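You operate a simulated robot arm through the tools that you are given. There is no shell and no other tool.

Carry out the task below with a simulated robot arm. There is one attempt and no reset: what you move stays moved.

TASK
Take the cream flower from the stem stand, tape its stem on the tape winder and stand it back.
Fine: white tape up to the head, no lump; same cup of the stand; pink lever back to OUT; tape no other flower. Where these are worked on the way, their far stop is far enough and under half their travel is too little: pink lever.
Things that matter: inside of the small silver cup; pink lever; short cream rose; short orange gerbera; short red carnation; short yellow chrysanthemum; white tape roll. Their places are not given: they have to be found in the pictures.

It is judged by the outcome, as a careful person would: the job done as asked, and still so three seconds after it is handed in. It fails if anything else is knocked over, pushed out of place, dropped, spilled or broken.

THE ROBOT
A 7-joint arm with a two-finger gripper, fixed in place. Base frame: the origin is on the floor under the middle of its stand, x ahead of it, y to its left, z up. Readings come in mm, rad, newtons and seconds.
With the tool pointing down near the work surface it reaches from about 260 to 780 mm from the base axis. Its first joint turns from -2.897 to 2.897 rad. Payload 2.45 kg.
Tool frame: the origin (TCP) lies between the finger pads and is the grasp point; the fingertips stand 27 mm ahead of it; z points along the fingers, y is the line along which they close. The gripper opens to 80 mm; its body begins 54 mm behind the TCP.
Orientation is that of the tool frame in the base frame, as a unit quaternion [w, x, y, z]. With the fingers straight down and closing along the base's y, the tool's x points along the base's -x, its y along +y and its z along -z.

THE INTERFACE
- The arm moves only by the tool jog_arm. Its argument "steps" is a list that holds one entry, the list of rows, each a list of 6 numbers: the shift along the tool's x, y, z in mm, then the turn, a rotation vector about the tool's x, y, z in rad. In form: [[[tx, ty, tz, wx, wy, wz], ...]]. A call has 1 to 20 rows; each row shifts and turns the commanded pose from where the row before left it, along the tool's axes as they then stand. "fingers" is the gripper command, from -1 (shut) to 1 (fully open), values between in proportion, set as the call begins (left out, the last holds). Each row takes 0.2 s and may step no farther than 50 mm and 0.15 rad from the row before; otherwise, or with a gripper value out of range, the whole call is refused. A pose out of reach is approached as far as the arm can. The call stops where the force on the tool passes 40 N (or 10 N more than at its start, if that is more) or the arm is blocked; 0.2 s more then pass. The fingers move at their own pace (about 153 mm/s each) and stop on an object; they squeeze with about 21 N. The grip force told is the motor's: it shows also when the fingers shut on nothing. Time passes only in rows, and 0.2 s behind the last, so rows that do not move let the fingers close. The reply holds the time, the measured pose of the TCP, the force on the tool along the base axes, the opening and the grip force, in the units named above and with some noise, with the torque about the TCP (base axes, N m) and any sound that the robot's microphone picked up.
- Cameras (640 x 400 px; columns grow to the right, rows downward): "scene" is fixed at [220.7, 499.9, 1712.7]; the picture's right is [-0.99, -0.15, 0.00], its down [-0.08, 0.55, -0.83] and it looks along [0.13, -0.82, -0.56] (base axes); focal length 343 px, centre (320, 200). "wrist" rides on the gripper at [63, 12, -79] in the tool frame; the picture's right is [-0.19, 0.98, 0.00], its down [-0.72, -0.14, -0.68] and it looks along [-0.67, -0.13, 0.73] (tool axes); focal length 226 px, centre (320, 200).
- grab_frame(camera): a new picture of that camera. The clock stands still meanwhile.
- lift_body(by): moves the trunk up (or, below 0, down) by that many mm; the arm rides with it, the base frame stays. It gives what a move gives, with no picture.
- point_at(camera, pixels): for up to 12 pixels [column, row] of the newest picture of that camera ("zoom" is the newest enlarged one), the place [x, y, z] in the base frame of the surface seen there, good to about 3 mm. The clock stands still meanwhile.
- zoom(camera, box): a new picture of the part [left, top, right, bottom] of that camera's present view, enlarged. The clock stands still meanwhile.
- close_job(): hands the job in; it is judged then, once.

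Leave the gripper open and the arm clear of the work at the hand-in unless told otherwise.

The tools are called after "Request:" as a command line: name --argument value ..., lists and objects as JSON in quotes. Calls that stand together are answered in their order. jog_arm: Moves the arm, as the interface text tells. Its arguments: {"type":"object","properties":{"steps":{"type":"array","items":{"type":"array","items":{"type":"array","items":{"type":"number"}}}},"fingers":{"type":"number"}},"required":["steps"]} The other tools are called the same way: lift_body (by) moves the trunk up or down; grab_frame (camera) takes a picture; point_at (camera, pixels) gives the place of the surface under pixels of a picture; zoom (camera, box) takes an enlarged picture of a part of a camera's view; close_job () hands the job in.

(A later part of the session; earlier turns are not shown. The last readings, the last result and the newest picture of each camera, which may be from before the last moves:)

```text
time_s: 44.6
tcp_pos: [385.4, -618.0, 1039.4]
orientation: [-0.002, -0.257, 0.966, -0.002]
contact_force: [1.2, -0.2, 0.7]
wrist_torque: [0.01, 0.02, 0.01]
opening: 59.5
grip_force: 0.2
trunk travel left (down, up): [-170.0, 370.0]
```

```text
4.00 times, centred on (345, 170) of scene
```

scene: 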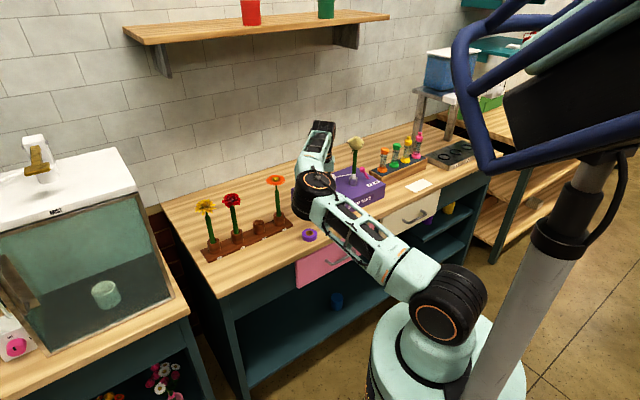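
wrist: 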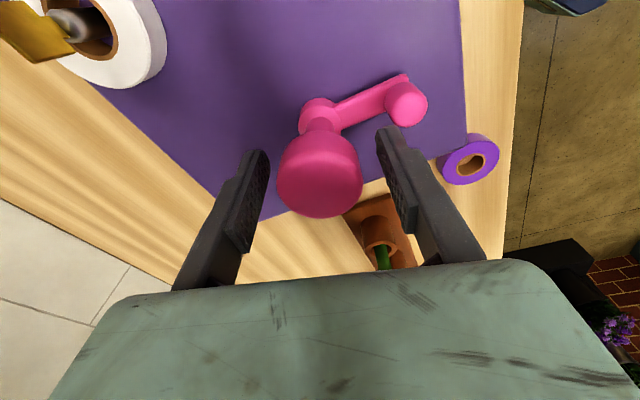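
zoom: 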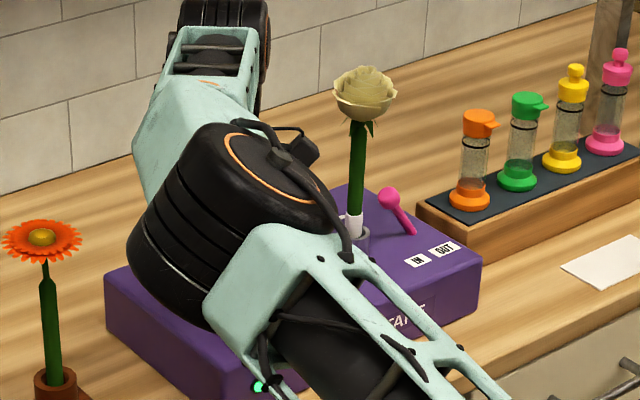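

The hand is ready over the knob again. I'll close and turn 0.6 rad clockwise, then check the tape.

Request:
jog_arm --steps '[[[0, 0, 0, 0, 0, 0], [0, 0, 0, 0, 0, 0], [0, 0, 0, 0, 0, 0.15], [0, 0, 0, 0, 0, 0.15], [0, 0, 0, 0, 0, 0.15], [0, 0, 0, 0, 0, 0.15]]]' --fingers -1

Request:
grab_frame --camera "wrist"

Request:
zoom --camera "scene" --box '[345, 145, 373, 185]'

```text
time_s: 46.0
tcp_pos: [386.7, -619.4, 1040.2]
orientation: [-0.003, 0.043, 0.999, -0.003]
contact_force: [0.1, -7.5, 1.1]
wrist_torque: [0.12, 0.75, 0.01]
opening: 37.2
grip_force: 45.4
trunk travel left (down, up): [-170.0, 370.0]
```

```text
taken
```

wrist: 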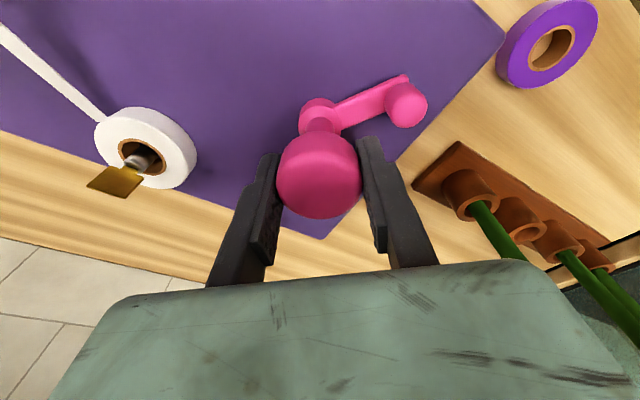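

```text
10.00 times, centred on (359, 165) of scene
```

zoom: 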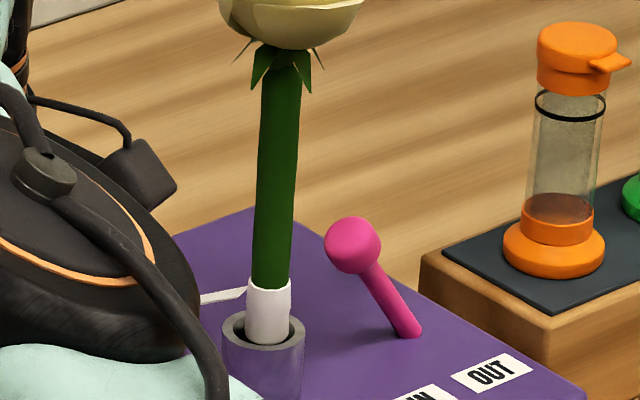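

The crank turned but the tape top has not moved yet, so it may advance in steps. I'll turn another 0.45 rad and compare.

Request:
jog_arm --steps '[[[0, 0, 0, 0, 0, 0.15], [0, 0, 0, 0, 0, 0.15], [0, 0, 0, 0, 0, 0.15]]]' --fingers -1

Request:
zoom --camera "scene" --box '[345, 135, 373, 185]'

Request:
grab_frame --camera "wrist"

```text
time_s: 46.8
tcp_pos: [386.3, -619.6, 1039.8]
orientation: [-0.001, 0.265, 0.964, -0.002]
contact_force: [2.1, -14.8, 4.9]
wrist_torque: [0.04, 0.41, 0.02]
opening: 37.3
grip_force: 45.2
trunk travel left (down, up): [-170.0, 370.0]
```

```text
8.00 times, centred on (359, 160) of scene
```

zoom: 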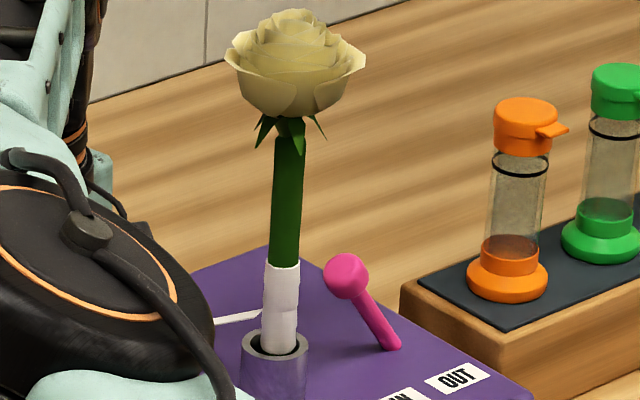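

```text
taken
```

wrist: 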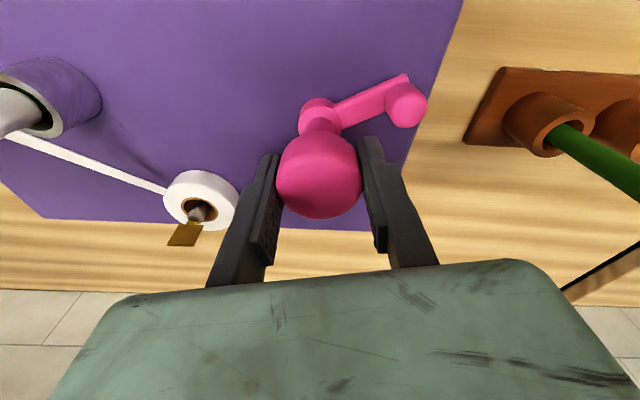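

The tape advanced another step up the stem. I'll measure its top against the head.

Request:
point_at --camera "zoom" --pixels '[[283, 268], [283, 260], [280, 310], [278, 345], [287, 200], [290, 145], [290, 125], [295, 105], [255, 318]]'

Request:
zoom --camera "scene" --box '[349, 150, 365, 182]'

```text
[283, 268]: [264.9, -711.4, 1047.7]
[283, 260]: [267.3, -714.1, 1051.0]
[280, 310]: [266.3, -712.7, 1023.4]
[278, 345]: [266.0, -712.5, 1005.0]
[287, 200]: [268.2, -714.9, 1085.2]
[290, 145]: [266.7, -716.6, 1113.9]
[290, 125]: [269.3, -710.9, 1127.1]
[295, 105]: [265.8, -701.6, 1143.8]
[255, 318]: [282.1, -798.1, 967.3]
```

```text
12.50 times, centred on (357, 166) of scene
```

zoom: 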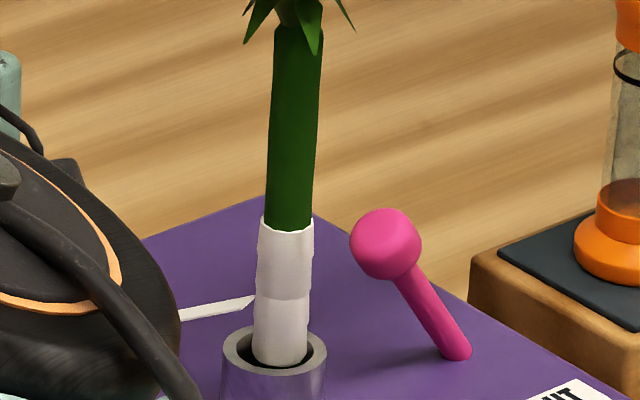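

Each step covers about 25 mm (1024, then 1049), so about three more reach the head at about 1117. I'll turn 0.45 rad more and check.

Request:
jog_arm --steps '[[[0, 0, 0, 0, 0, 0.15], [0, 0, 0, 0, 0, 0.15], [0, 0, 0, 0, 0, 0.15]]]' --fingers -1

Request:
zoom --camera "scene" --box '[345, 145, 373, 185]'

```text
time_s: 47.6
tcp_pos: [385.9, -619.6, 1038.4]
orientation: [0.0, 0.473, 0.881, -0.003]
contact_force: [4.0, -23.7, 15.2]
wrist_torque: [0.19, 0.38, 0.04]
opening: 37.0
grip_force: 45.2
trunk travel left (down, up): [-170.0, 370.0]
```

```text
10.00 times, centred on (359, 165) of scene
```

zoom: 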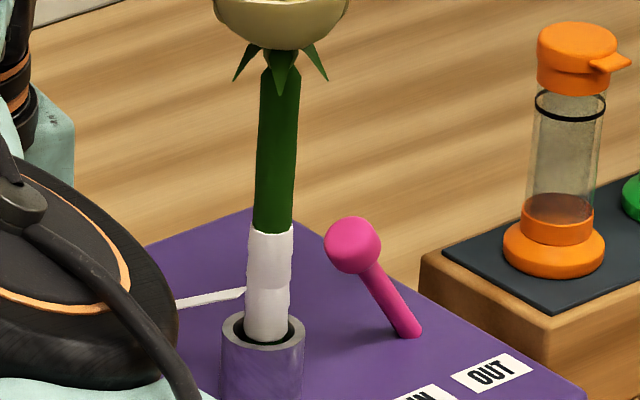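

No new step yet. I'll recentre a little to relieve the side force and turn 0.3 rad more, staying short of the wrist limit.

Request:
jog_arm --steps '[[[-2.0, -1.4, -1.0, 0, 0, 0.1], [0, 0, 0, 0, 0, 0.1], [0, 0, 0, 0, 0, 0.1]]]' --fingers -1

Request:
zoom --camera "scene" --box '[345, 145, 373, 185]'

Request:
grab_frame --camera "wrist"

```text
time_s: 48.4
tcp_pos: [384.4, -619.1, 1038.4]
orientation: [-0.003, 0.6, 0.8, -0.002]
contact_force: [-4.3, -1.4, 3.1]
wrist_torque: [0.44, 0.13, 0.02]
opening: 37.2
grip_force: 45.3
trunk travel left (down, up): [-170.0, 370.0]
```

```text
10.00 times, centred on (359, 165) of scene
```

zoom: 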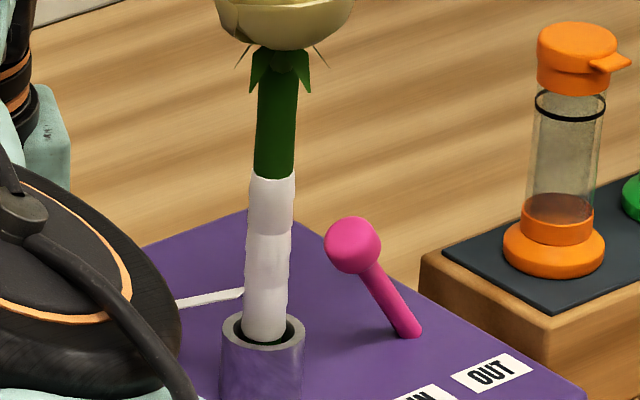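

```text
taken
```

wrist: 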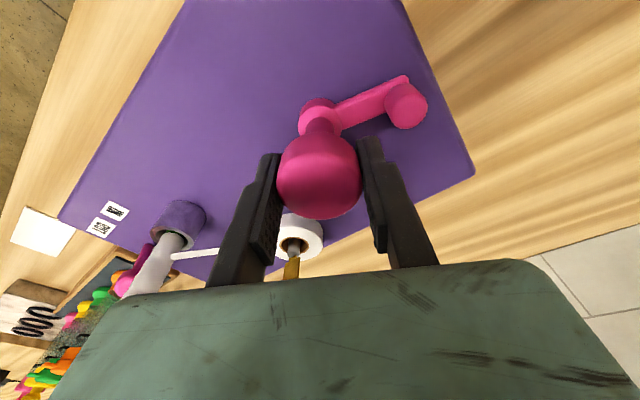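

The third step is in (tape to about 1073). The peg must have been brushed back during the last regrip, so this time I'll open less (50 mm) and raise the tips above the peg. Then I'll rotate back 2.2 rad and lower again.

Request:
jog_arm --steps '[[[0, 0, 0, 0, 0, 0], [0, 0, 0, 0, 0, 0], [-0.4, 1.44, -6, 0, 0, 0], [0, 0, -6, 0, 0, 0], [0, 0, 0, 0, 0, -0.147], [0, 0, 0, 0, 0, -0.147], [0, 0, 0, 0, 0, -0.147], [0, 0, 0, 0, 0, -0.147], [0, 0, 0, 0, 0, -0.147], [0, 0, 0, 0, 0, -0.147], [0, 0, 0, 0, 0, -0.147], [0, 0, 0, 0, 0, -0.147], [0, 0, 0, 0, 0, -0.147], [0, 0, 0, 0, 0, -0.147], [0, 0, 0, 0, 0, -0.147], [0, 0, 0, 0, 0, -0.147], [0, 0, 0, 0, 0, -0.147], [0, 0, 0, 0, 0, -0.147], [0, 0, 0, 0, 0, -0.147]]]' --fingers 0.25

Request:
grab_frame --camera "wrist"

Request:
zoom --camera "scene" --box '[330, 130, 386, 190]'

```text
time_s: 52.4
tcp_pos: [386.5, -621.1, 1052.1]
orientation: [-0.003, -0.445, 0.895, 0.0]
contact_force: [0.9, -0.1, 0.3]
wrist_torque: [-0.01, -0.01, 0.01]
opening: 50.0
grip_force: 0.0
trunk travel left (down, up): [-170.0, 370.0]
```

```text
taken
```

wrist: 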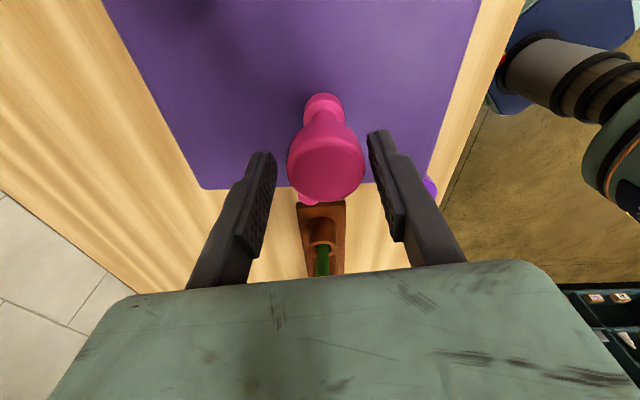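

```text
6.67 times, centred on (358, 160) of scene
```

zoom: 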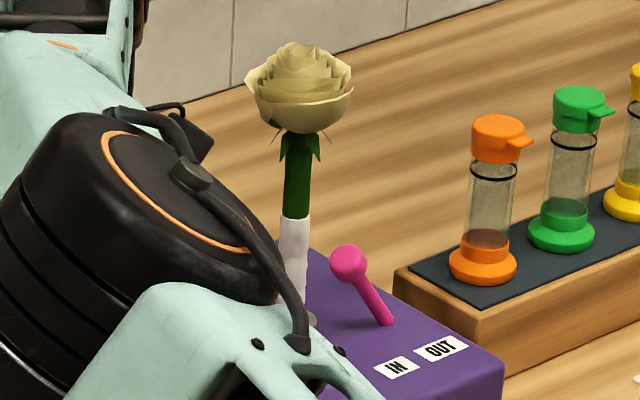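

Request:
point_at --camera "zoom" --pixels '[[265, 280], [300, 330], [215, 200], [205, 140], [130, 130], [296, 260], [298, 225]]'

```text
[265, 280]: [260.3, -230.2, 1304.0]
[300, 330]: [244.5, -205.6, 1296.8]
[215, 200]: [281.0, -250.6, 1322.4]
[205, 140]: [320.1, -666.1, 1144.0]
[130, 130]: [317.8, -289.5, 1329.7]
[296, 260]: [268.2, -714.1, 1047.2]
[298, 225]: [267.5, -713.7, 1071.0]
```

Clear: the hand is above and centred, with the camera 70 mm from the rose. I'll lower, close, and turn 0.3 rad.

Request:
jog_arm --steps '[[[-1.3, 1.6, 6, 0, 0, 0], [0, 0, 6.5, 0, 0, 0]]]' --fingers 0.25

Request:
jog_arm --steps '[[[0, 0, 0, 0, 0, 0], [0, 0, 0, 0, 0, 0], [0, 0, 0, 0, 0, 0.1], [0, 0, 0, 0, 0, 0.1], [0, 0, 0, 0, 0, 0.1]]]' --fingers -1

Request:
zoom --camera "scene" --box '[345, 140, 373, 180]'

Request:
grab_frame --camera "wrist"

```text
time_s: 53.0
tcp_pos: [386.3, -617.6, 1039.2]
orientation: [-0.003, -0.445, 0.896, 0.0]
contact_force: [0.3, 0.5, -0.1]
wrist_torque: [0.0, 0.0, -0.01]
opening: 49.6
grip_force: 0.0
trunk travel left (down, up): [-170.0, 370.0]
```

```text
time_s: 54.2
tcp_pos: [386.7, -617.9, 1038.2]
orientation: [-0.003, -0.304, 0.953, 0.0]
contact_force: [-9.4, 15.2, -14.9]
wrist_torque: [0.61, -0.4, -0.01]
opening: 37.2
grip_force: 45.3
trunk travel left (down, up): [-170.0, 370.0]
```

```text
10.00 times, centred on (359, 160) of scene
```

zoom: 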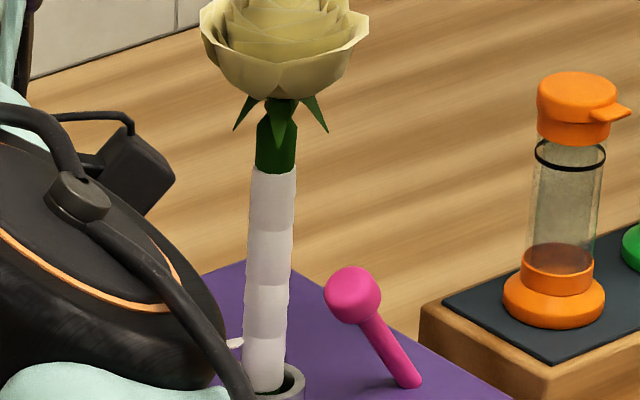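

```text
taken
```

wrist: 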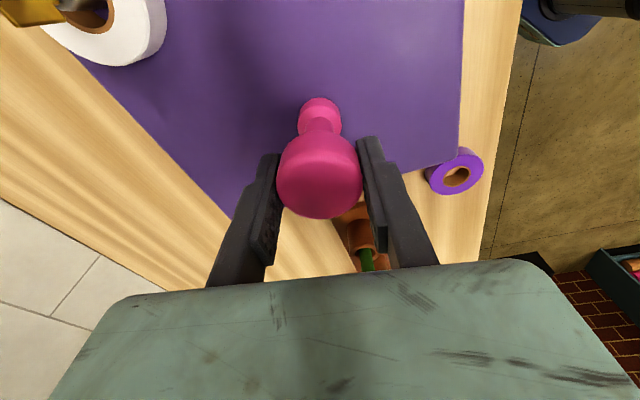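

The fourth step is in, and only the last section below the head remains green. I'll turn 0.3 rad with slight recentring, then check.

Request:
jog_arm --steps '[[[-0.3, 1.6, 0.8, 0, 0, 0.1], [0, 0, 0, 0, 0, 0.1], [0, 0, 0, 0, 0, 0.1]]]' --fingers -1

Request:
zoom --camera "scene" --box '[345, 140, 373, 180]'

```text
time_s: 55.0
tcp_pos: [385.2, -619.1, 1038.2]
orientation: [-0.001, -0.16, 0.987, -0.003]
contact_force: [4.2, -8.5, -3.8]
wrist_torque: [-0.04, -0.03, 0.02]
opening: 37.4
grip_force: 45.4
trunk travel left (down, up): [-170.0, 370.0]
```

```text
10.00 times, centred on (359, 160) of scene
```

zoom: 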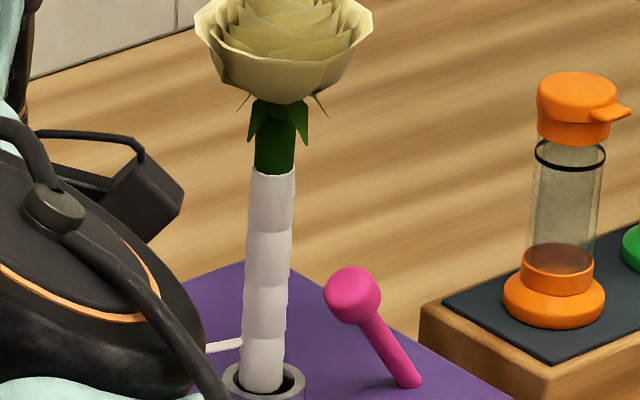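

Not yet. I'll turn 0.2 rad more in fine steps.

Request:
jog_arm --steps '[[[0, 0, 0, 0, 0, 0.1], [0, 0, 0, 0, 0, 0.1]]]' --fingers -1

Request:
zoom --camera "scene" --box '[345, 140, 373, 180]'

```text
time_s: 55.6
tcp_pos: [387.1, -618.6, 1038.3]
orientation: [-0.001, -0.06, 0.998, -0.003]
contact_force: [7.2, -12.1, 5.0]
wrist_torque: [-0.33, 0.86, 0.0]
opening: 37.3
grip_force: 45.7
trunk travel left (down, up): [-170.0, 370.0]
```

```text
10.00 times, centred on (359, 160) of scene
```

zoom: 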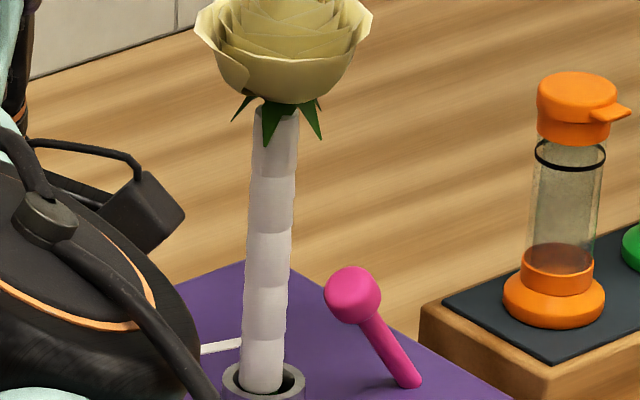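

The fifth step closed the gap, and white tape now runs up to the head. I stop cranking here. I'll open, lift straight off the knob, back away toward the front, and turn the hand back to the −45° yaw.

Request:
jog_arm --steps '[[[0, 0, 0, 0, 0, 0], [0, 0, 0, 0, 0, 0], [0, 0, -31.7, 0, 0, 0], [0, 0, -31.7, 0, 0, 0], [0, 0, -31.7, 0, 0, 0], [25.6, 29.6, 0, 0, 0, 0], [25.6, 29.6, 0, 0, 0, 0], [25.6, 29.6, 0, 0, 0, 0], [0, 0, 0, 0, 0, 0.1294], [0, 0, 0, 0, 0, 0.1294], [0, 0, 0, 0, 0, 0.1294], [0, 0, 0, 0, 0, 0.1294], [0, 0, 0, 0, 0, 0.1294], [0, 0, 0, 0, 0, 0.1294], [0, 0, 0, 0, 0, 0.1294]]]' --fingers 0.25

Request:
grab_frame --camera "wrist"

Request:
zoom --camera "scene" --box '[300, 125, 390, 215]'

```text
time_s: 58.8
tcp_pos: [299.8, -538.6, 1132.0]
orientation: [-0.001, 0.382, 0.924, -0.002]
contact_force: [-0.3, -0.8, -0.1]
wrist_torque: [0.01, 0.01, 0.07]
opening: 50.1
grip_force: 0.0
trunk travel left (down, up): [-170.0, 370.0]
```

```text
taken
```

wrist: 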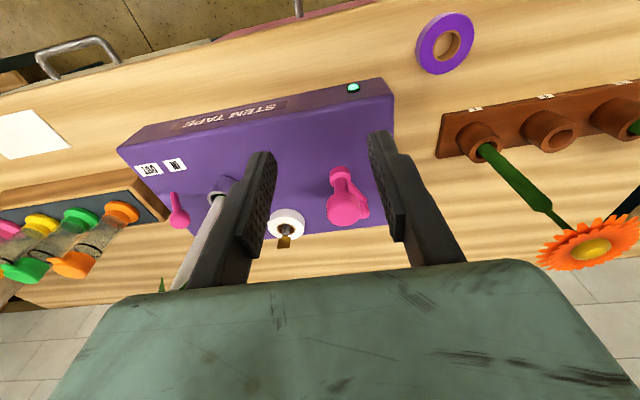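

```text
4.44 times, centred on (345, 170) of scene
```

zoom: 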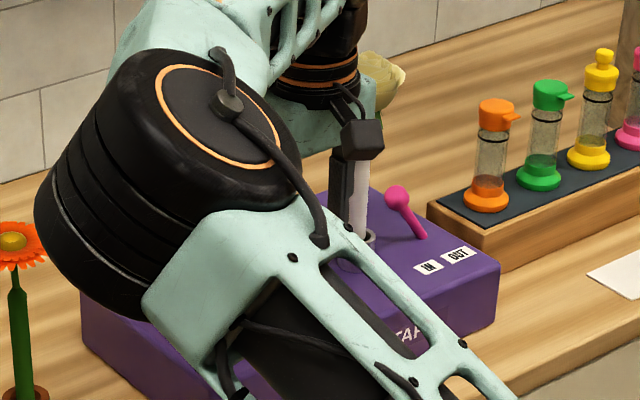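

Clear of the crank. Next, around to the right-front standoff and pitch the tool to 30° below level again, for the lever.

Request:
jog_arm --steps '[[[9.05, -41.6, 0, 0, 0, 0], [9.05, -41.6, 0, 0, 0, 0], [9.05, -41.6, 0, 0, 0, 0], [9.05, -41.6, 0, 0, 0, 0], [9.05, -41.6, 0, 0, 0, 0], [0, 0, 0, 0, -0.1496, 0], [0, 0, 0, 0, -0.1496, 0], [0, 0, 0, 0, -0.1496, 0], [0, 0, 0, 0, -0.1496, 0], [0, 0, 0, 0, -0.1496, 0], [0, 0, 0, 0, -0.1496, 0], [0, 0, 0, 0, -0.1496, 0]]]' --fingers 0.05

Request:
grab_frame --camera "wrist"

Request:
zoom --camera "scene" --box '[310, 130, 400, 210]'

```text
time_s: 61.4
tcp_pos: [121.0, -652.3, 1134.8]
orientation: [0.461, 0.329, 0.801, -0.193]
contact_force: [0.3, -0.3, -0.7]
wrist_torque: [-0.03, -0.04, 0.01]
opening: 41.8
grip_force: 0.0
trunk travel left (down, up): [-170.0, 370.0]
```

```text
taken
```

wrist: 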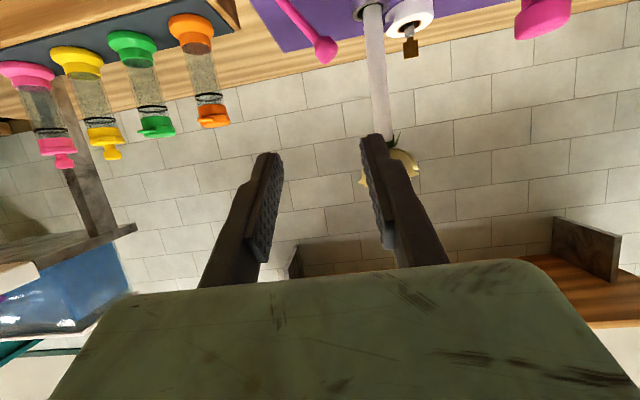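

```text
5.00 times, centred on (355, 170) of scene
```

zoom: 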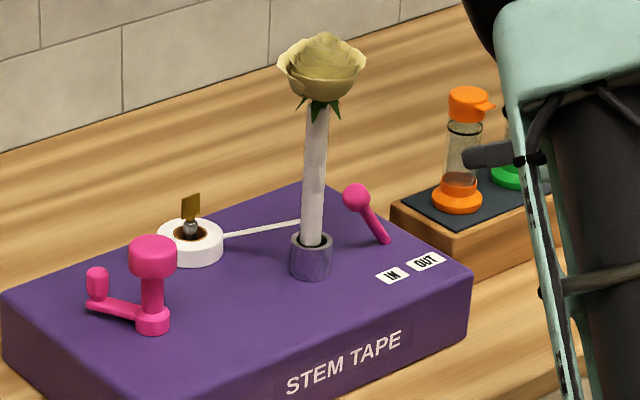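

The stem is fully taped with no lump showing, and the lamp is presumably still green. I'll descend to the standoff in front of the tipped lever.

Request:
jog_arm --steps '[[[27.9, 0.13, 32.8, 0, 0, 0], [27.9, 0.13, 32.8, 0, 0, 0], [27.9, 0.14, 32.9, 0, 0, 0], [0, 0, 0, 0, 0, 0]]]' --fingers 0.05

Request:
grab_frame --camera "wrist"

Request:
zoom --camera "scene" --box '[345, 140, 401, 200]'

```text
time_s: 62.4
tcp_pos: [150.6, -683.7, 1012.6]
orientation: [0.462, 0.329, 0.8, -0.194]
contact_force: [-0.2, -0.1, -0.6]
wrist_torque: [0.01, -0.02, 0.0]
opening: 41.9
grip_force: 0.0
trunk travel left (down, up): [-170.0, 370.0]
```

```text
taken
```

wrist: 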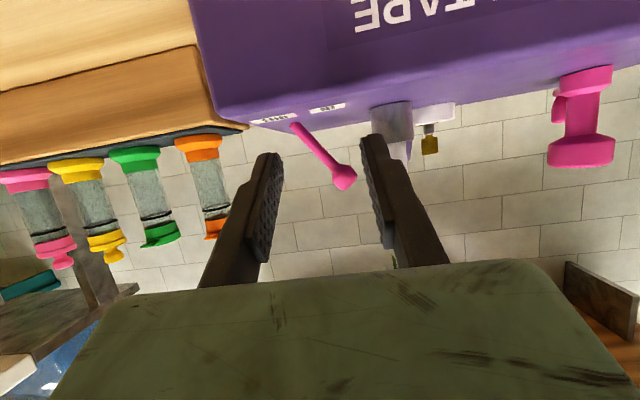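

```text
6.67 times, centred on (373, 170) of scene
```

zoom: 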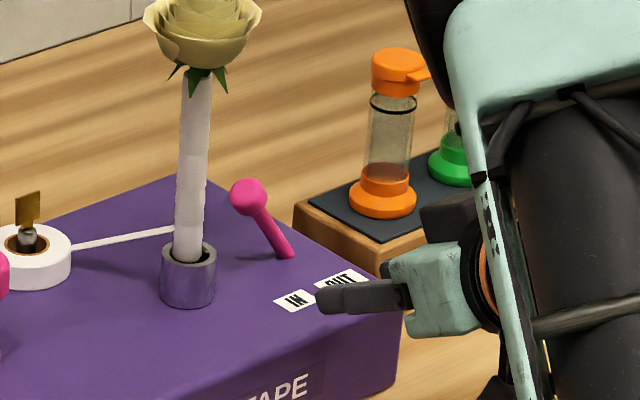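

Request:
point_at --camera "wrist" --pixels '[[343, 177], [334, 177], [353, 177], [330, 160], [315, 145], [300, 130], [276, 180], [368, 160], [394, 125], [405, 145]]'

Request:
point_at --camera "zoom" --pixels '[[248, 196], [233, 196], [264, 196], [260, 215], [275, 235], [290, 255], [190, 245], [330, 300], [166, 265], [214, 265]]'

```text
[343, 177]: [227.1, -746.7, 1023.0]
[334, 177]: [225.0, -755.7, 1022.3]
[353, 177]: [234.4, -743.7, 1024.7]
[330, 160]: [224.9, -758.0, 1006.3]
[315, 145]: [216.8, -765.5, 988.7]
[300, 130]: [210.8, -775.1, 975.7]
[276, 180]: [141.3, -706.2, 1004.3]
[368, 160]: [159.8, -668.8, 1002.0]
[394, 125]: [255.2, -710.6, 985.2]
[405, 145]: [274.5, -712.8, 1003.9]
```

```text
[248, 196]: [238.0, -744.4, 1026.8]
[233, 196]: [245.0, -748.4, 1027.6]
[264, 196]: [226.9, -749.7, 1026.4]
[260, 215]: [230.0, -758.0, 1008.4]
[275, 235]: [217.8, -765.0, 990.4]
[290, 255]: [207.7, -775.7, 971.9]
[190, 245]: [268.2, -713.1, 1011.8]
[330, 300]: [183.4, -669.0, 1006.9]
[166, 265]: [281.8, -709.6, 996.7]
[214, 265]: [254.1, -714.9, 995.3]
```

The tipped knob's centre is about (235,-755,1027). I'll shift 2 mm left, raise 3.5 mm, open to 44 mm, and slide in around the lever. The left finger stays about 12 mm from the taped stem.

Request:
jog_arm --steps '[[[-3.0, 2.0, -1.75, 0, 0, 0], [-13.75, 0, 23.8, 0, 0, 0], [-13.75, 0, 23.8, 0, 0, 0], [-13.75, 0, 23.8, 0, 0, 0]]]' --fingers 0.1

Request:
grab_frame --camera "wrist"

Request:
zoom --camera "scene" --box '[335, 140, 391, 200]'

```text
time_s: 63.4
tcp_pos: [210.5, -740.4, 1016.2]
orientation: [0.461, 0.33, 0.801, -0.192]
contact_force: [-0.3, -1.5, -0.5]
wrist_torque: [-0.01, -0.01, 0.06]
opening: 44.0
grip_force: 0.1
trunk travel left (down, up): [-170.0, 370.0]
```

```text
taken
```

wrist: 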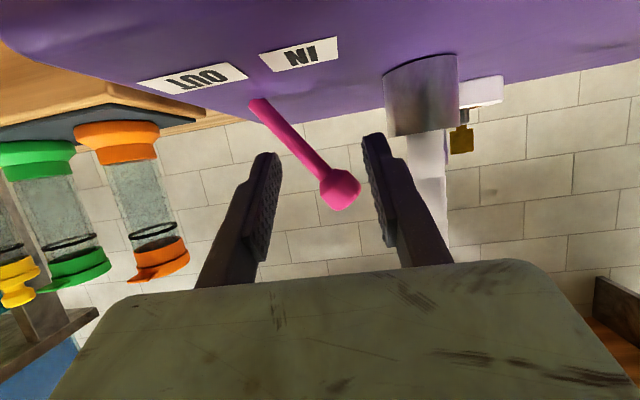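

```text
6.67 times, centred on (363, 170) of scene
```

zoom: 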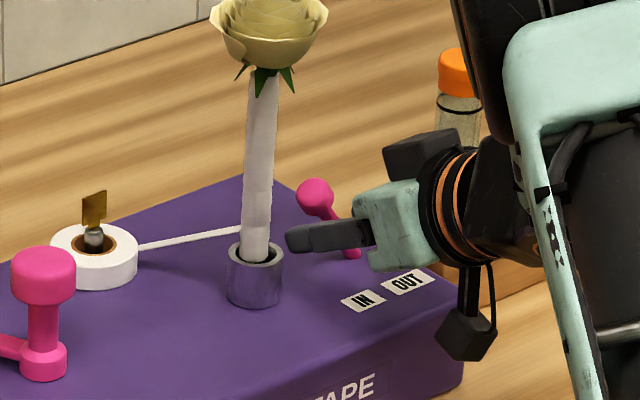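

Well aligned with no contact. I'll go the last 27 mm forward, then sweep right (tool −y), pushing the lever back toward OUT.

Request:
jog_arm --steps '[[[-13.75, 0, 23.8, 0, 0, 0], [0, -5, 0, 0, 0, 0], [0, -7, 0, 0, 0, 0], [0, -7, 0, 0, 0, 0], [0, -7, 0, 0, 0, 0]]]' --fingers 0.1

Request:
grab_frame --camera "wrist"

Request:
zoom --camera "scene" --box '[310, 140, 400, 230]'

```text
time_s: 64.6
tcp_pos: [212.3, -778.9, 1016.3]
orientation: [0.461, 0.329, 0.801, -0.193]
contact_force: [-0.1, -0.7, -0.6]
wrist_torque: [0.0, -0.01, -0.02]
opening: 43.9
grip_force: 0.2
trunk travel left (down, up): [-170.0, 370.0]
```

```text
taken
```

wrist: 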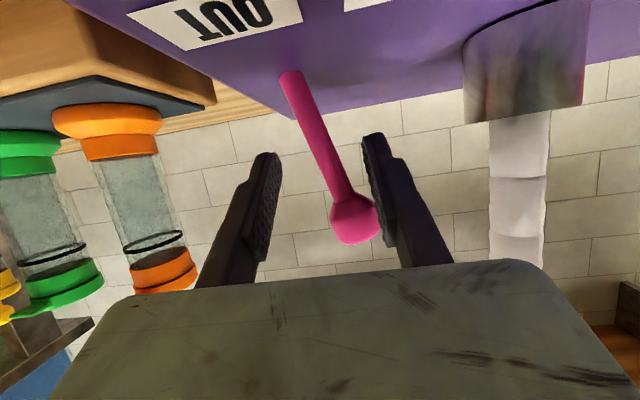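

```text
4.44 times, centred on (355, 185) of scene
```

zoom: 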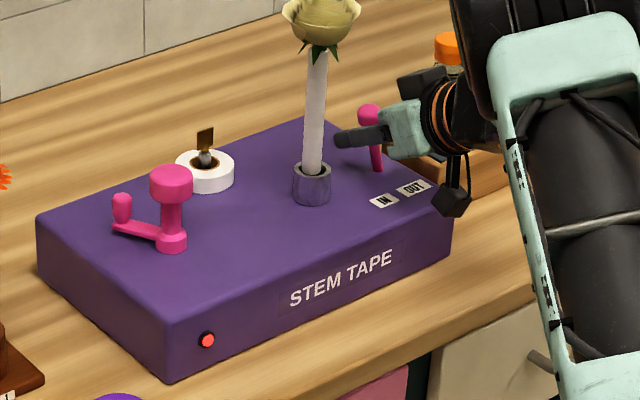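

The lamp went red and the strand is gone. The lever still leans a little, so I'll keep pushing right gently until it reaches its OUT stop.

Request:
jog_arm --steps '[[[0, -5, 0, 0, 0, 0], [0, -5, 0, 0, 0, 0], [0, -4, 0, 0, 0, 0], [0, -3, 0, 0, 0, 0]]]' --fingers 0.1

Request:
grab_frame --camera "wrist"

Request:
zoom --camera "scene" --box '[340, 140, 400, 200]'

```text
time_s: 65.6
tcp_pos: [199.9, -791.1, 1016.5]
orientation: [0.46, 0.33, 0.801, -0.193]
contact_force: [-0.5, -0.2, -1.1]
wrist_torque: [-0.02, 0.01, 0.01]
opening: 44.1
grip_force: 0.1
trunk travel left (down, up): [-170.0, 370.0]
```

```text
taken
```

wrist: 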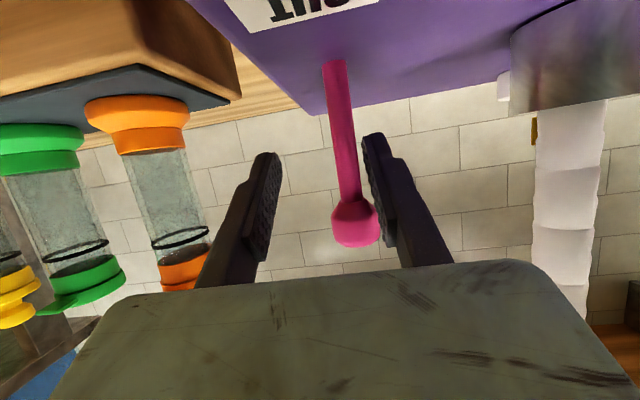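

```text
6.67 times, centred on (370, 170) of scene
```

zoom: 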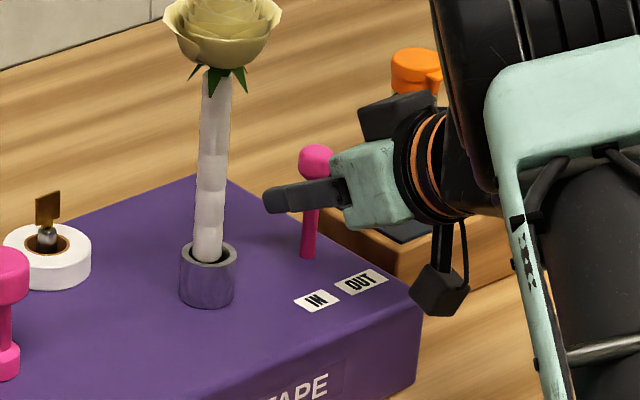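

The lever is nearly upright. I'll push a few mm more to feel the stop.

Request:
jog_arm --steps '[[[0, -3, 0, 0, 0, 0], [0, -2, 0, 0, 0, 0], [0, -2, 0, 0, 0, 0]]]' --fingers 0.1

Request:
grab_frame --camera "wrist"

```text
time_s: 66.4
tcp_pos: [195.1, -794.9, 1016.1]
orientation: [0.461, 0.33, 0.801, -0.193]
contact_force: [2.6, 9.0, -3.7]
wrist_torque: [-0.2, 0.04, 0.14]
opening: 48.5
grip_force: 3.9
trunk travel left (down, up): [-170.0, 370.0]
```

```text
taken
```

wrist: 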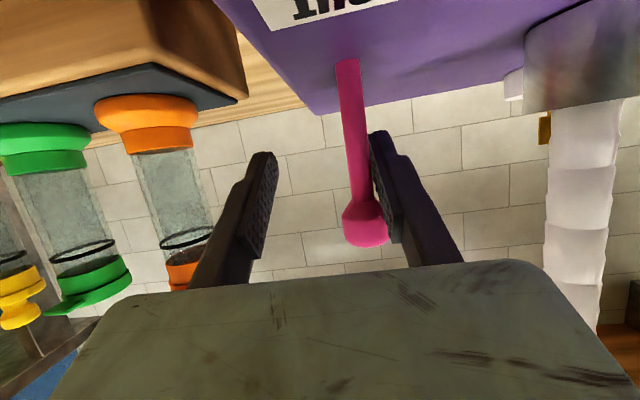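

The push met the stop (9 N, fingers pressed slightly open), so the lever is fully OUT. I'll ease left 6 mm, back straight out and verify.

Request:
jog_arm --steps '[[[0, 6, 0, 0, 0, 0], [13, 0, -22.5, 0, 0, 0], [17, 0, -29.4, 0, 0, 0], [17, 0, -29.4, 0, 0, 0], [13, 0, -22.5, 0, 0, 0]]]' --fingers 0.1

Request:
grab_frame --camera "wrist"

Request:
zoom --camera "scene" --box '[310, 130, 400, 220]'

```text
time_s: 67.6
tcp_pos: [114.2, -704.3, 1017.1]
orientation: [0.462, 0.329, 0.801, -0.193]
contact_force: [-0.1, -0.3, 0.6]
wrist_torque: [-0.01, 0.0, 0.04]
opening: 44.2
grip_force: 0.1
trunk travel left (down, up): [-170.0, 370.0]
```

```text
taken
```

wrist: 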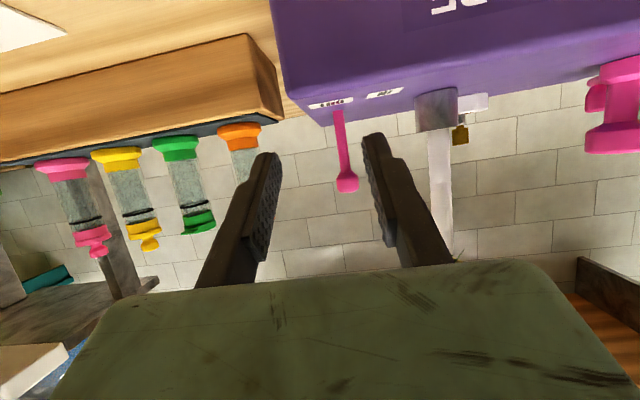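

```text
4.44 times, centred on (355, 175) of scene
```

zoom: 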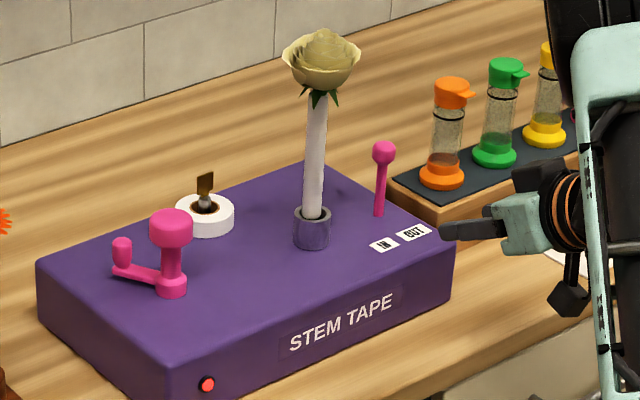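

Lever upright at OUT, lamp red, stem taped to the head. Next I'll retrieve the rose by moving to the standoff in front of the cup at the same grip height as before (z ≈ 1065).

Request:
jog_arm --steps '[[[-12.3, 32.8, -10.8, 0, 0, 0], [-12.3, 32.8, -10.8, 0, 0, 0], [-12.3, 32.8, -10.8, 0, 0, 0], [0, 0, 0, 0, 0, 0]]]' --fingers 0.25

Request:
grab_frame --camera "wrist"

Request:
zoom --camera "scene" --box '[325, 125, 385, 195]'

```text
time_s: 68.6
tcp_pos: [175.8, -629.8, 1063.3]
orientation: [0.46, 0.33, 0.801, -0.193]
contact_force: [-0.4, 0.4, 0.2]
wrist_torque: [-0.01, 0.03, -0.02]
opening: 50.1
grip_force: 0.2
trunk travel left (down, up): [-170.0, 370.0]
```

```text
taken
```

wrist: 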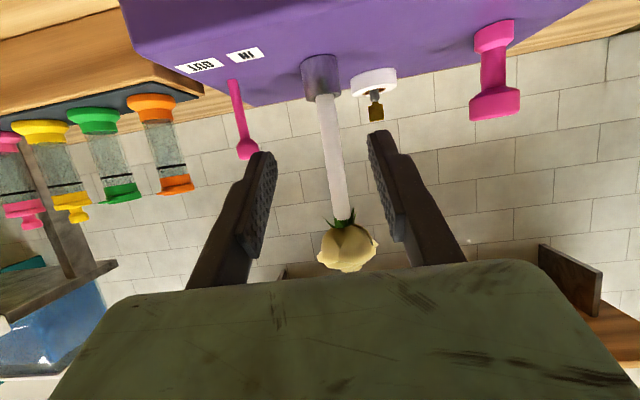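

```text
5.71 times, centred on (355, 160) of scene
```

zoom: 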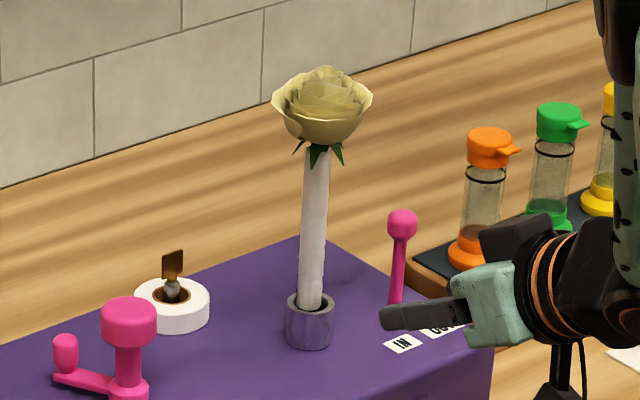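

Request:
point_at --camera "wrist" --pixels '[[336, 160], [328, 160], [344, 160], [338, 185], [330, 120], [340, 205], [345, 245], [266, 175], [378, 150]]'

Request:
point_at --camera "zoom" --pixels '[[313, 220], [302, 220], [326, 220], [316, 165], [309, 290], [318, 145], [320, 110]]'

```text
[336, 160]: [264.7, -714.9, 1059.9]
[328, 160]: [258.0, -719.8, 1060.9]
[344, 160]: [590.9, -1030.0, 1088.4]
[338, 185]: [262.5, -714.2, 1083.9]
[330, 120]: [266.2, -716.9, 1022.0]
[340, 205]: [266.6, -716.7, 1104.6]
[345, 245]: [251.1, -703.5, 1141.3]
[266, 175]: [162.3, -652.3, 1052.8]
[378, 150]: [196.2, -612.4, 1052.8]
```

```text
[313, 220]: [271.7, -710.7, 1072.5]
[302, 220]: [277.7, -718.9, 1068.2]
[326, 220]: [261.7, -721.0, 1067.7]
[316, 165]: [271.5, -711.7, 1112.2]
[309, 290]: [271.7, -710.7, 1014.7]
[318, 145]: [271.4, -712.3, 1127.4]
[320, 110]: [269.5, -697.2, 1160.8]
```

The stem axis is (269.8,-719.8). I'll advance 130 mm with 2.8 mm sideways trim, then close gently around the stem.

Request:
jog_arm --steps '[[[-16.25, 0.7, 28.15, 0, 0, 0], [-16.25, 0.7, 28.15, 0, 0, 0], [-16.25, 0.7, 28.15, 0, 0, 0], [-16.25, 0.7, 28.15, 0, 0, 0], [0, 0, 0, 0, 0, 0]]]' --fingers 0.25

Request:
grab_frame --camera "wrist"

```text
time_s: 69.8
tcp_pos: [271.0, -718.9, 1064.3]
orientation: [0.461, 0.329, 0.801, -0.193]
contact_force: [-0.2, -0.5, -0.7]
wrist_torque: [0.02, 0.0, 0.0]
opening: 50.1
grip_force: 0.0
trunk travel left (down, up): [-170.0, 370.0]
```

```text
taken
```

wrist: 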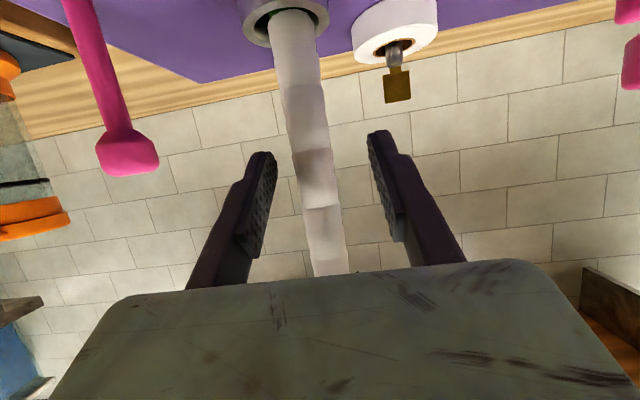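

The stem is centred between the pads. I'll close, then lift 20 mm slowly.

Request:
jog_arm --steps '[[[0, 0, 0, 0, 0, 0], [0, 0, 0, 0, 0, 0], [0, 0, 0, 0, 0, 0]]]' --fingers -1

Request:
jog_arm --steps '[[[-4.33, 0, -2.5, 0, 0, 0], [-4.33, 0, -2.5, 0, 0, 0], [-4.33, 0, -2.5, 0, 0, 0], [-4.33, 0, -2.5, 0, 0, 0]]]' --fingers -1

Request:
zoom --camera "scene" --box '[325, 115, 385, 195]'

```text
time_s: 70.6
tcp_pos: [269.6, -719.3, 1064.8]
orientation: [0.461, 0.33, 0.801, -0.193]
contact_force: [-1.1, -1.3, 2.7]
wrist_torque: [-0.03, 0.08, -0.01]
opening: 14.3
grip_force: 21.0
trunk travel left (down, up): [-170.0, 370.0]
```

```text
time_s: 71.6
tcp_pos: [270.6, -720.5, 1083.3]
orientation: [0.461, 0.33, 0.801, -0.194]
contact_force: [-0.5, 0.0, -0.5]
wrist_torque: [0.02, -0.02, 0.0]
opening: 14.2
grip_force: 20.7
trunk travel left (down, up): [-170.0, 370.0]
```

```text
5.00 times, centred on (355, 155) of scene
```

zoom: 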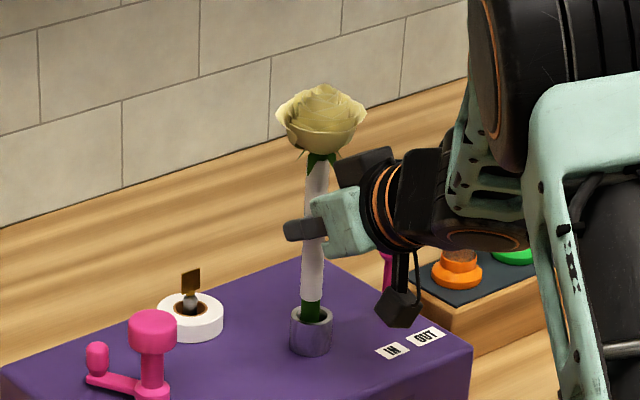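

The rose lifts cleanly (the bare green bit below is the part that sat inside the cup). I'll lift to z ≈ 1172 and carry it back to the standoff in front of the stand.

Request:
jog_arm --steps '[[[-25.7, 0, -14.8, 0, 0, 0], [-25.7, 0, -14.8, 0, 0, 0], [-25.7, 0, -14.8, 0, 0, 0], [6.11, 43.02, -10.56, 0, 0, 0], [6.11, 43.02, -10.56, 0, 0, 0], [6.11, 43.02, -10.56, 0, 0, 0], [6.11, 43.02, -10.56, 0, 0, 0], [6.11, 43.02, -10.56, 0, 0, 0], [6.11, 43.02, -10.56, 0, 0, 0], [6.11, 43.02, -10.56, 0, 0, 0], [6.11, 43.02, -10.56, 0, 0, 0], [6.11, 43.02, -10.56, 0, 0, 0], [6.11, 43.02, -10.56, 0, 0, 0], [0, 0, 0, 0, 0, 0]]]' --fingers -1

Request:
grab_frame --camera "scene"

Request:
zoom --camera "scene" --box '[190, 140, 320, 260]'

```text
time_s: 74.6
tcp_pos: [490.4, -327.4, 1170.3]
orientation: [0.461, 0.33, 0.801, -0.194]
contact_force: [0.3, 0.0, 1.3]
wrist_torque: [-0.04, 0.01, -0.03]
opening: 14.0
grip_force: 21.2
trunk travel left (down, up): [-170.0, 370.0]
```

```text
taken
```

scene: 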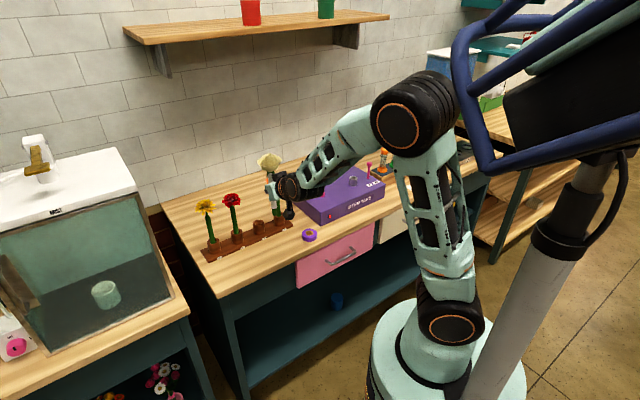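

```text
3.33 times, centred on (255, 200) of scene
```

zoom: 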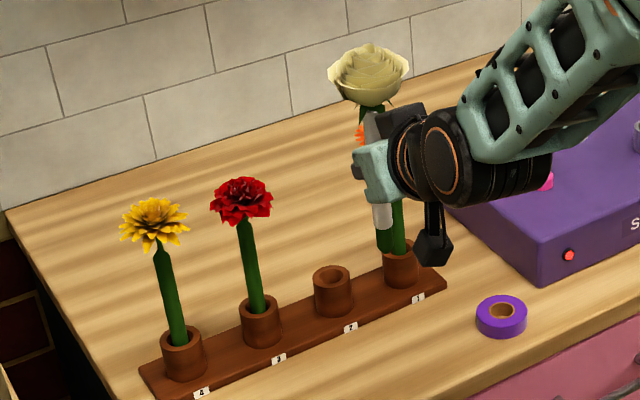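

The empty stand cup (position 2) is visible. I'll measure its rim and the held stem.

Request:
zoom --camera "scene" --box '[245, 205, 275, 240]'

Request:
zoom --camera "wrist" --box '[220, 0, 420, 200]'

```text
11.43 times, centred on (260, 222) of scene
```

zoom: 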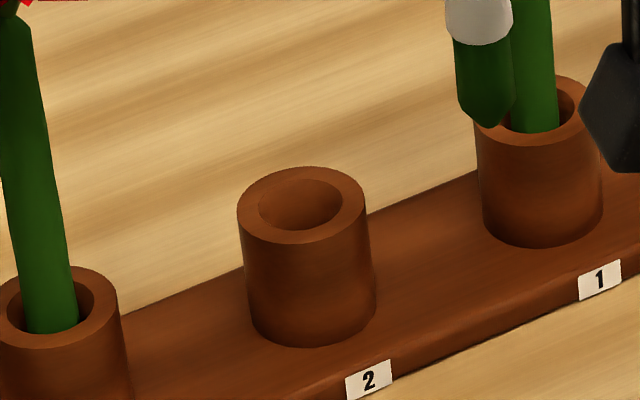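

```text
2.00 times, centred on (320, 100) of wrist
```

zoom: 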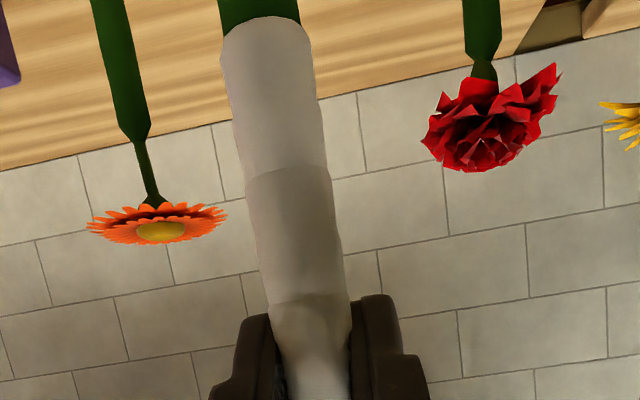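

Request:
zoom --camera "scene" --box '[245, 205, 275, 240]'

Request:
point_at --camera "zoom" --pixels '[[241, 207], [364, 203], [300, 169], [303, 240], [260, 205], [341, 205], [300, 181], [304, 225], [300, 215], [484, 70], [489, 118], [487, 124]]'

```text
11.43 times, centred on (260, 222) of scene
```

zoom: 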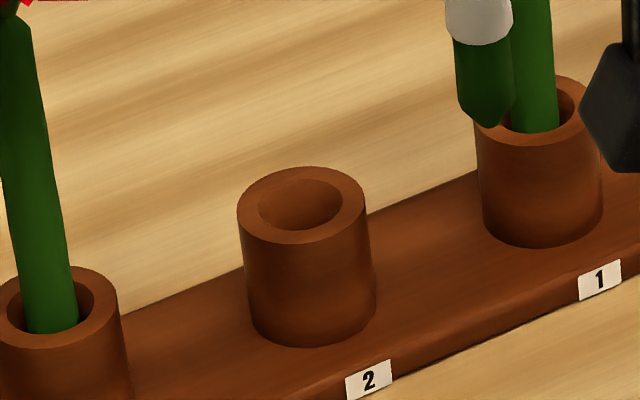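

```text
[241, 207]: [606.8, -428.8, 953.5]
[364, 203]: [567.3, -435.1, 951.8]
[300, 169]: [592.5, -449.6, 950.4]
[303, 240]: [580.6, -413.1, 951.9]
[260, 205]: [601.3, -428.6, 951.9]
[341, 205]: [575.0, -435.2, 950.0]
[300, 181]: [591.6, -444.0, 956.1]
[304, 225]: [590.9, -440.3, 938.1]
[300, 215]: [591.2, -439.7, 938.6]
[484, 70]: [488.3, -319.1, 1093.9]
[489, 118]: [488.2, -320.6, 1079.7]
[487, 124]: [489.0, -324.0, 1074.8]
```

The stand cup centre is (586.7,-431.5), rim z 952, and the stem hangs straight. I'll advance over the cup at height, then measure again.

Request:
jog_arm --steps '[[[-17.8, -1.5, 30.8, 0, 0, 0], [-17.8, -1.5, 30.8, 0, 0, 0], [-17.8, -1.5, 30.8, 0, 0, 0], [-17.8, -1.6, 30.8, 0, 0, 0], [21.65, 0, 12.5, 0, 0, 0], [21.65, 0, 12.5, 0, 0, 0], [21.65, 0, 12.5, 0, 0, 0], [0, 0, 0, 0, 0, 0]]]' --fingers -1

Request:
zoom --camera "scene" --box '[225, 170, 295, 240]'

Request:
grab_frame --camera "wrist"

```text
time_s: 76.4
tcp_pos: [586.2, -433.2, 1094.5]
orientation: [0.461, 0.331, 0.8, -0.194]
contact_force: [-0.5, 0.4, -0.8]
wrist_torque: [-0.02, -0.02, 0.03]
opening: 14.2
grip_force: 21.6
trunk travel left (down, up): [-170.0, 370.0]
```

```text
5.71 times, centred on (260, 205) of scene
```

zoom: 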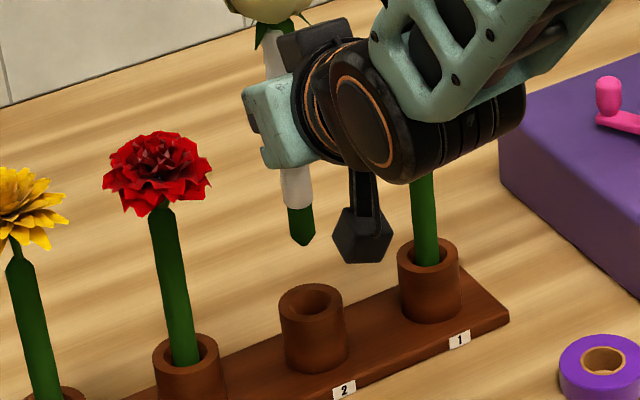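

```text
taken
```

wrist: 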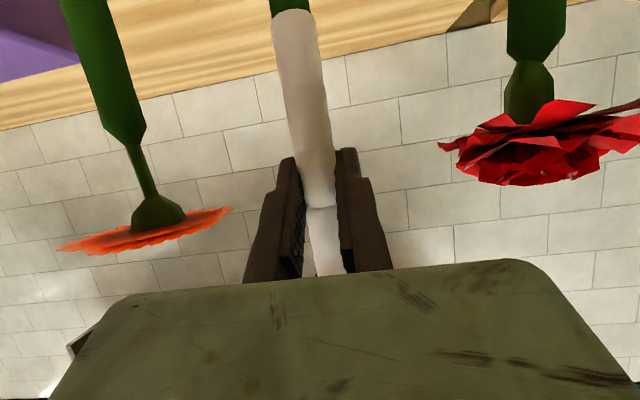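

Request:
zoom --camera "scene" --box '[244, 200, 272, 236]'

```text
11.11 times, centred on (258, 218) of scene
```

zoom: 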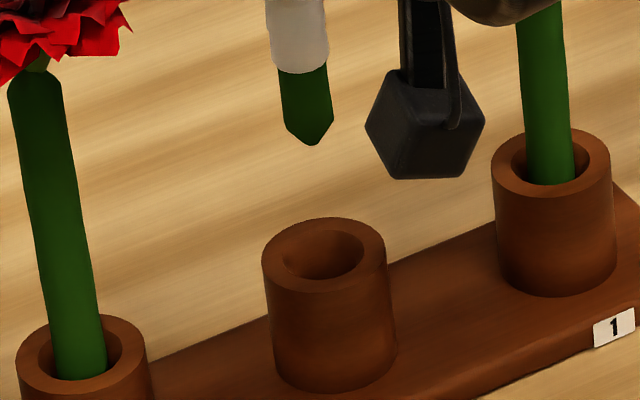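

Request:
point_at --camera "zoom" --pixels '[[306, 100], [285, 100], [328, 100], [310, 140], [304, 80], [300, 40], [264, 256], [384, 254], [324, 219], [328, 291], [285, 255], [363, 255]]'

```text
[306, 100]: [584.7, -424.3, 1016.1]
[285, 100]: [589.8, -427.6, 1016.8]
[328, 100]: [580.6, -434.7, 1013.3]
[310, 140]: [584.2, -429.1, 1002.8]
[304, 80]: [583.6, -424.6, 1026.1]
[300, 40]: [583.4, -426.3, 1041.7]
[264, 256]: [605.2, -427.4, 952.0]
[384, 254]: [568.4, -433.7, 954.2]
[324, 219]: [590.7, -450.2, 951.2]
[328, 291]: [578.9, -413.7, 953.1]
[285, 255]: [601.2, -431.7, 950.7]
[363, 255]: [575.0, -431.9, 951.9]
```

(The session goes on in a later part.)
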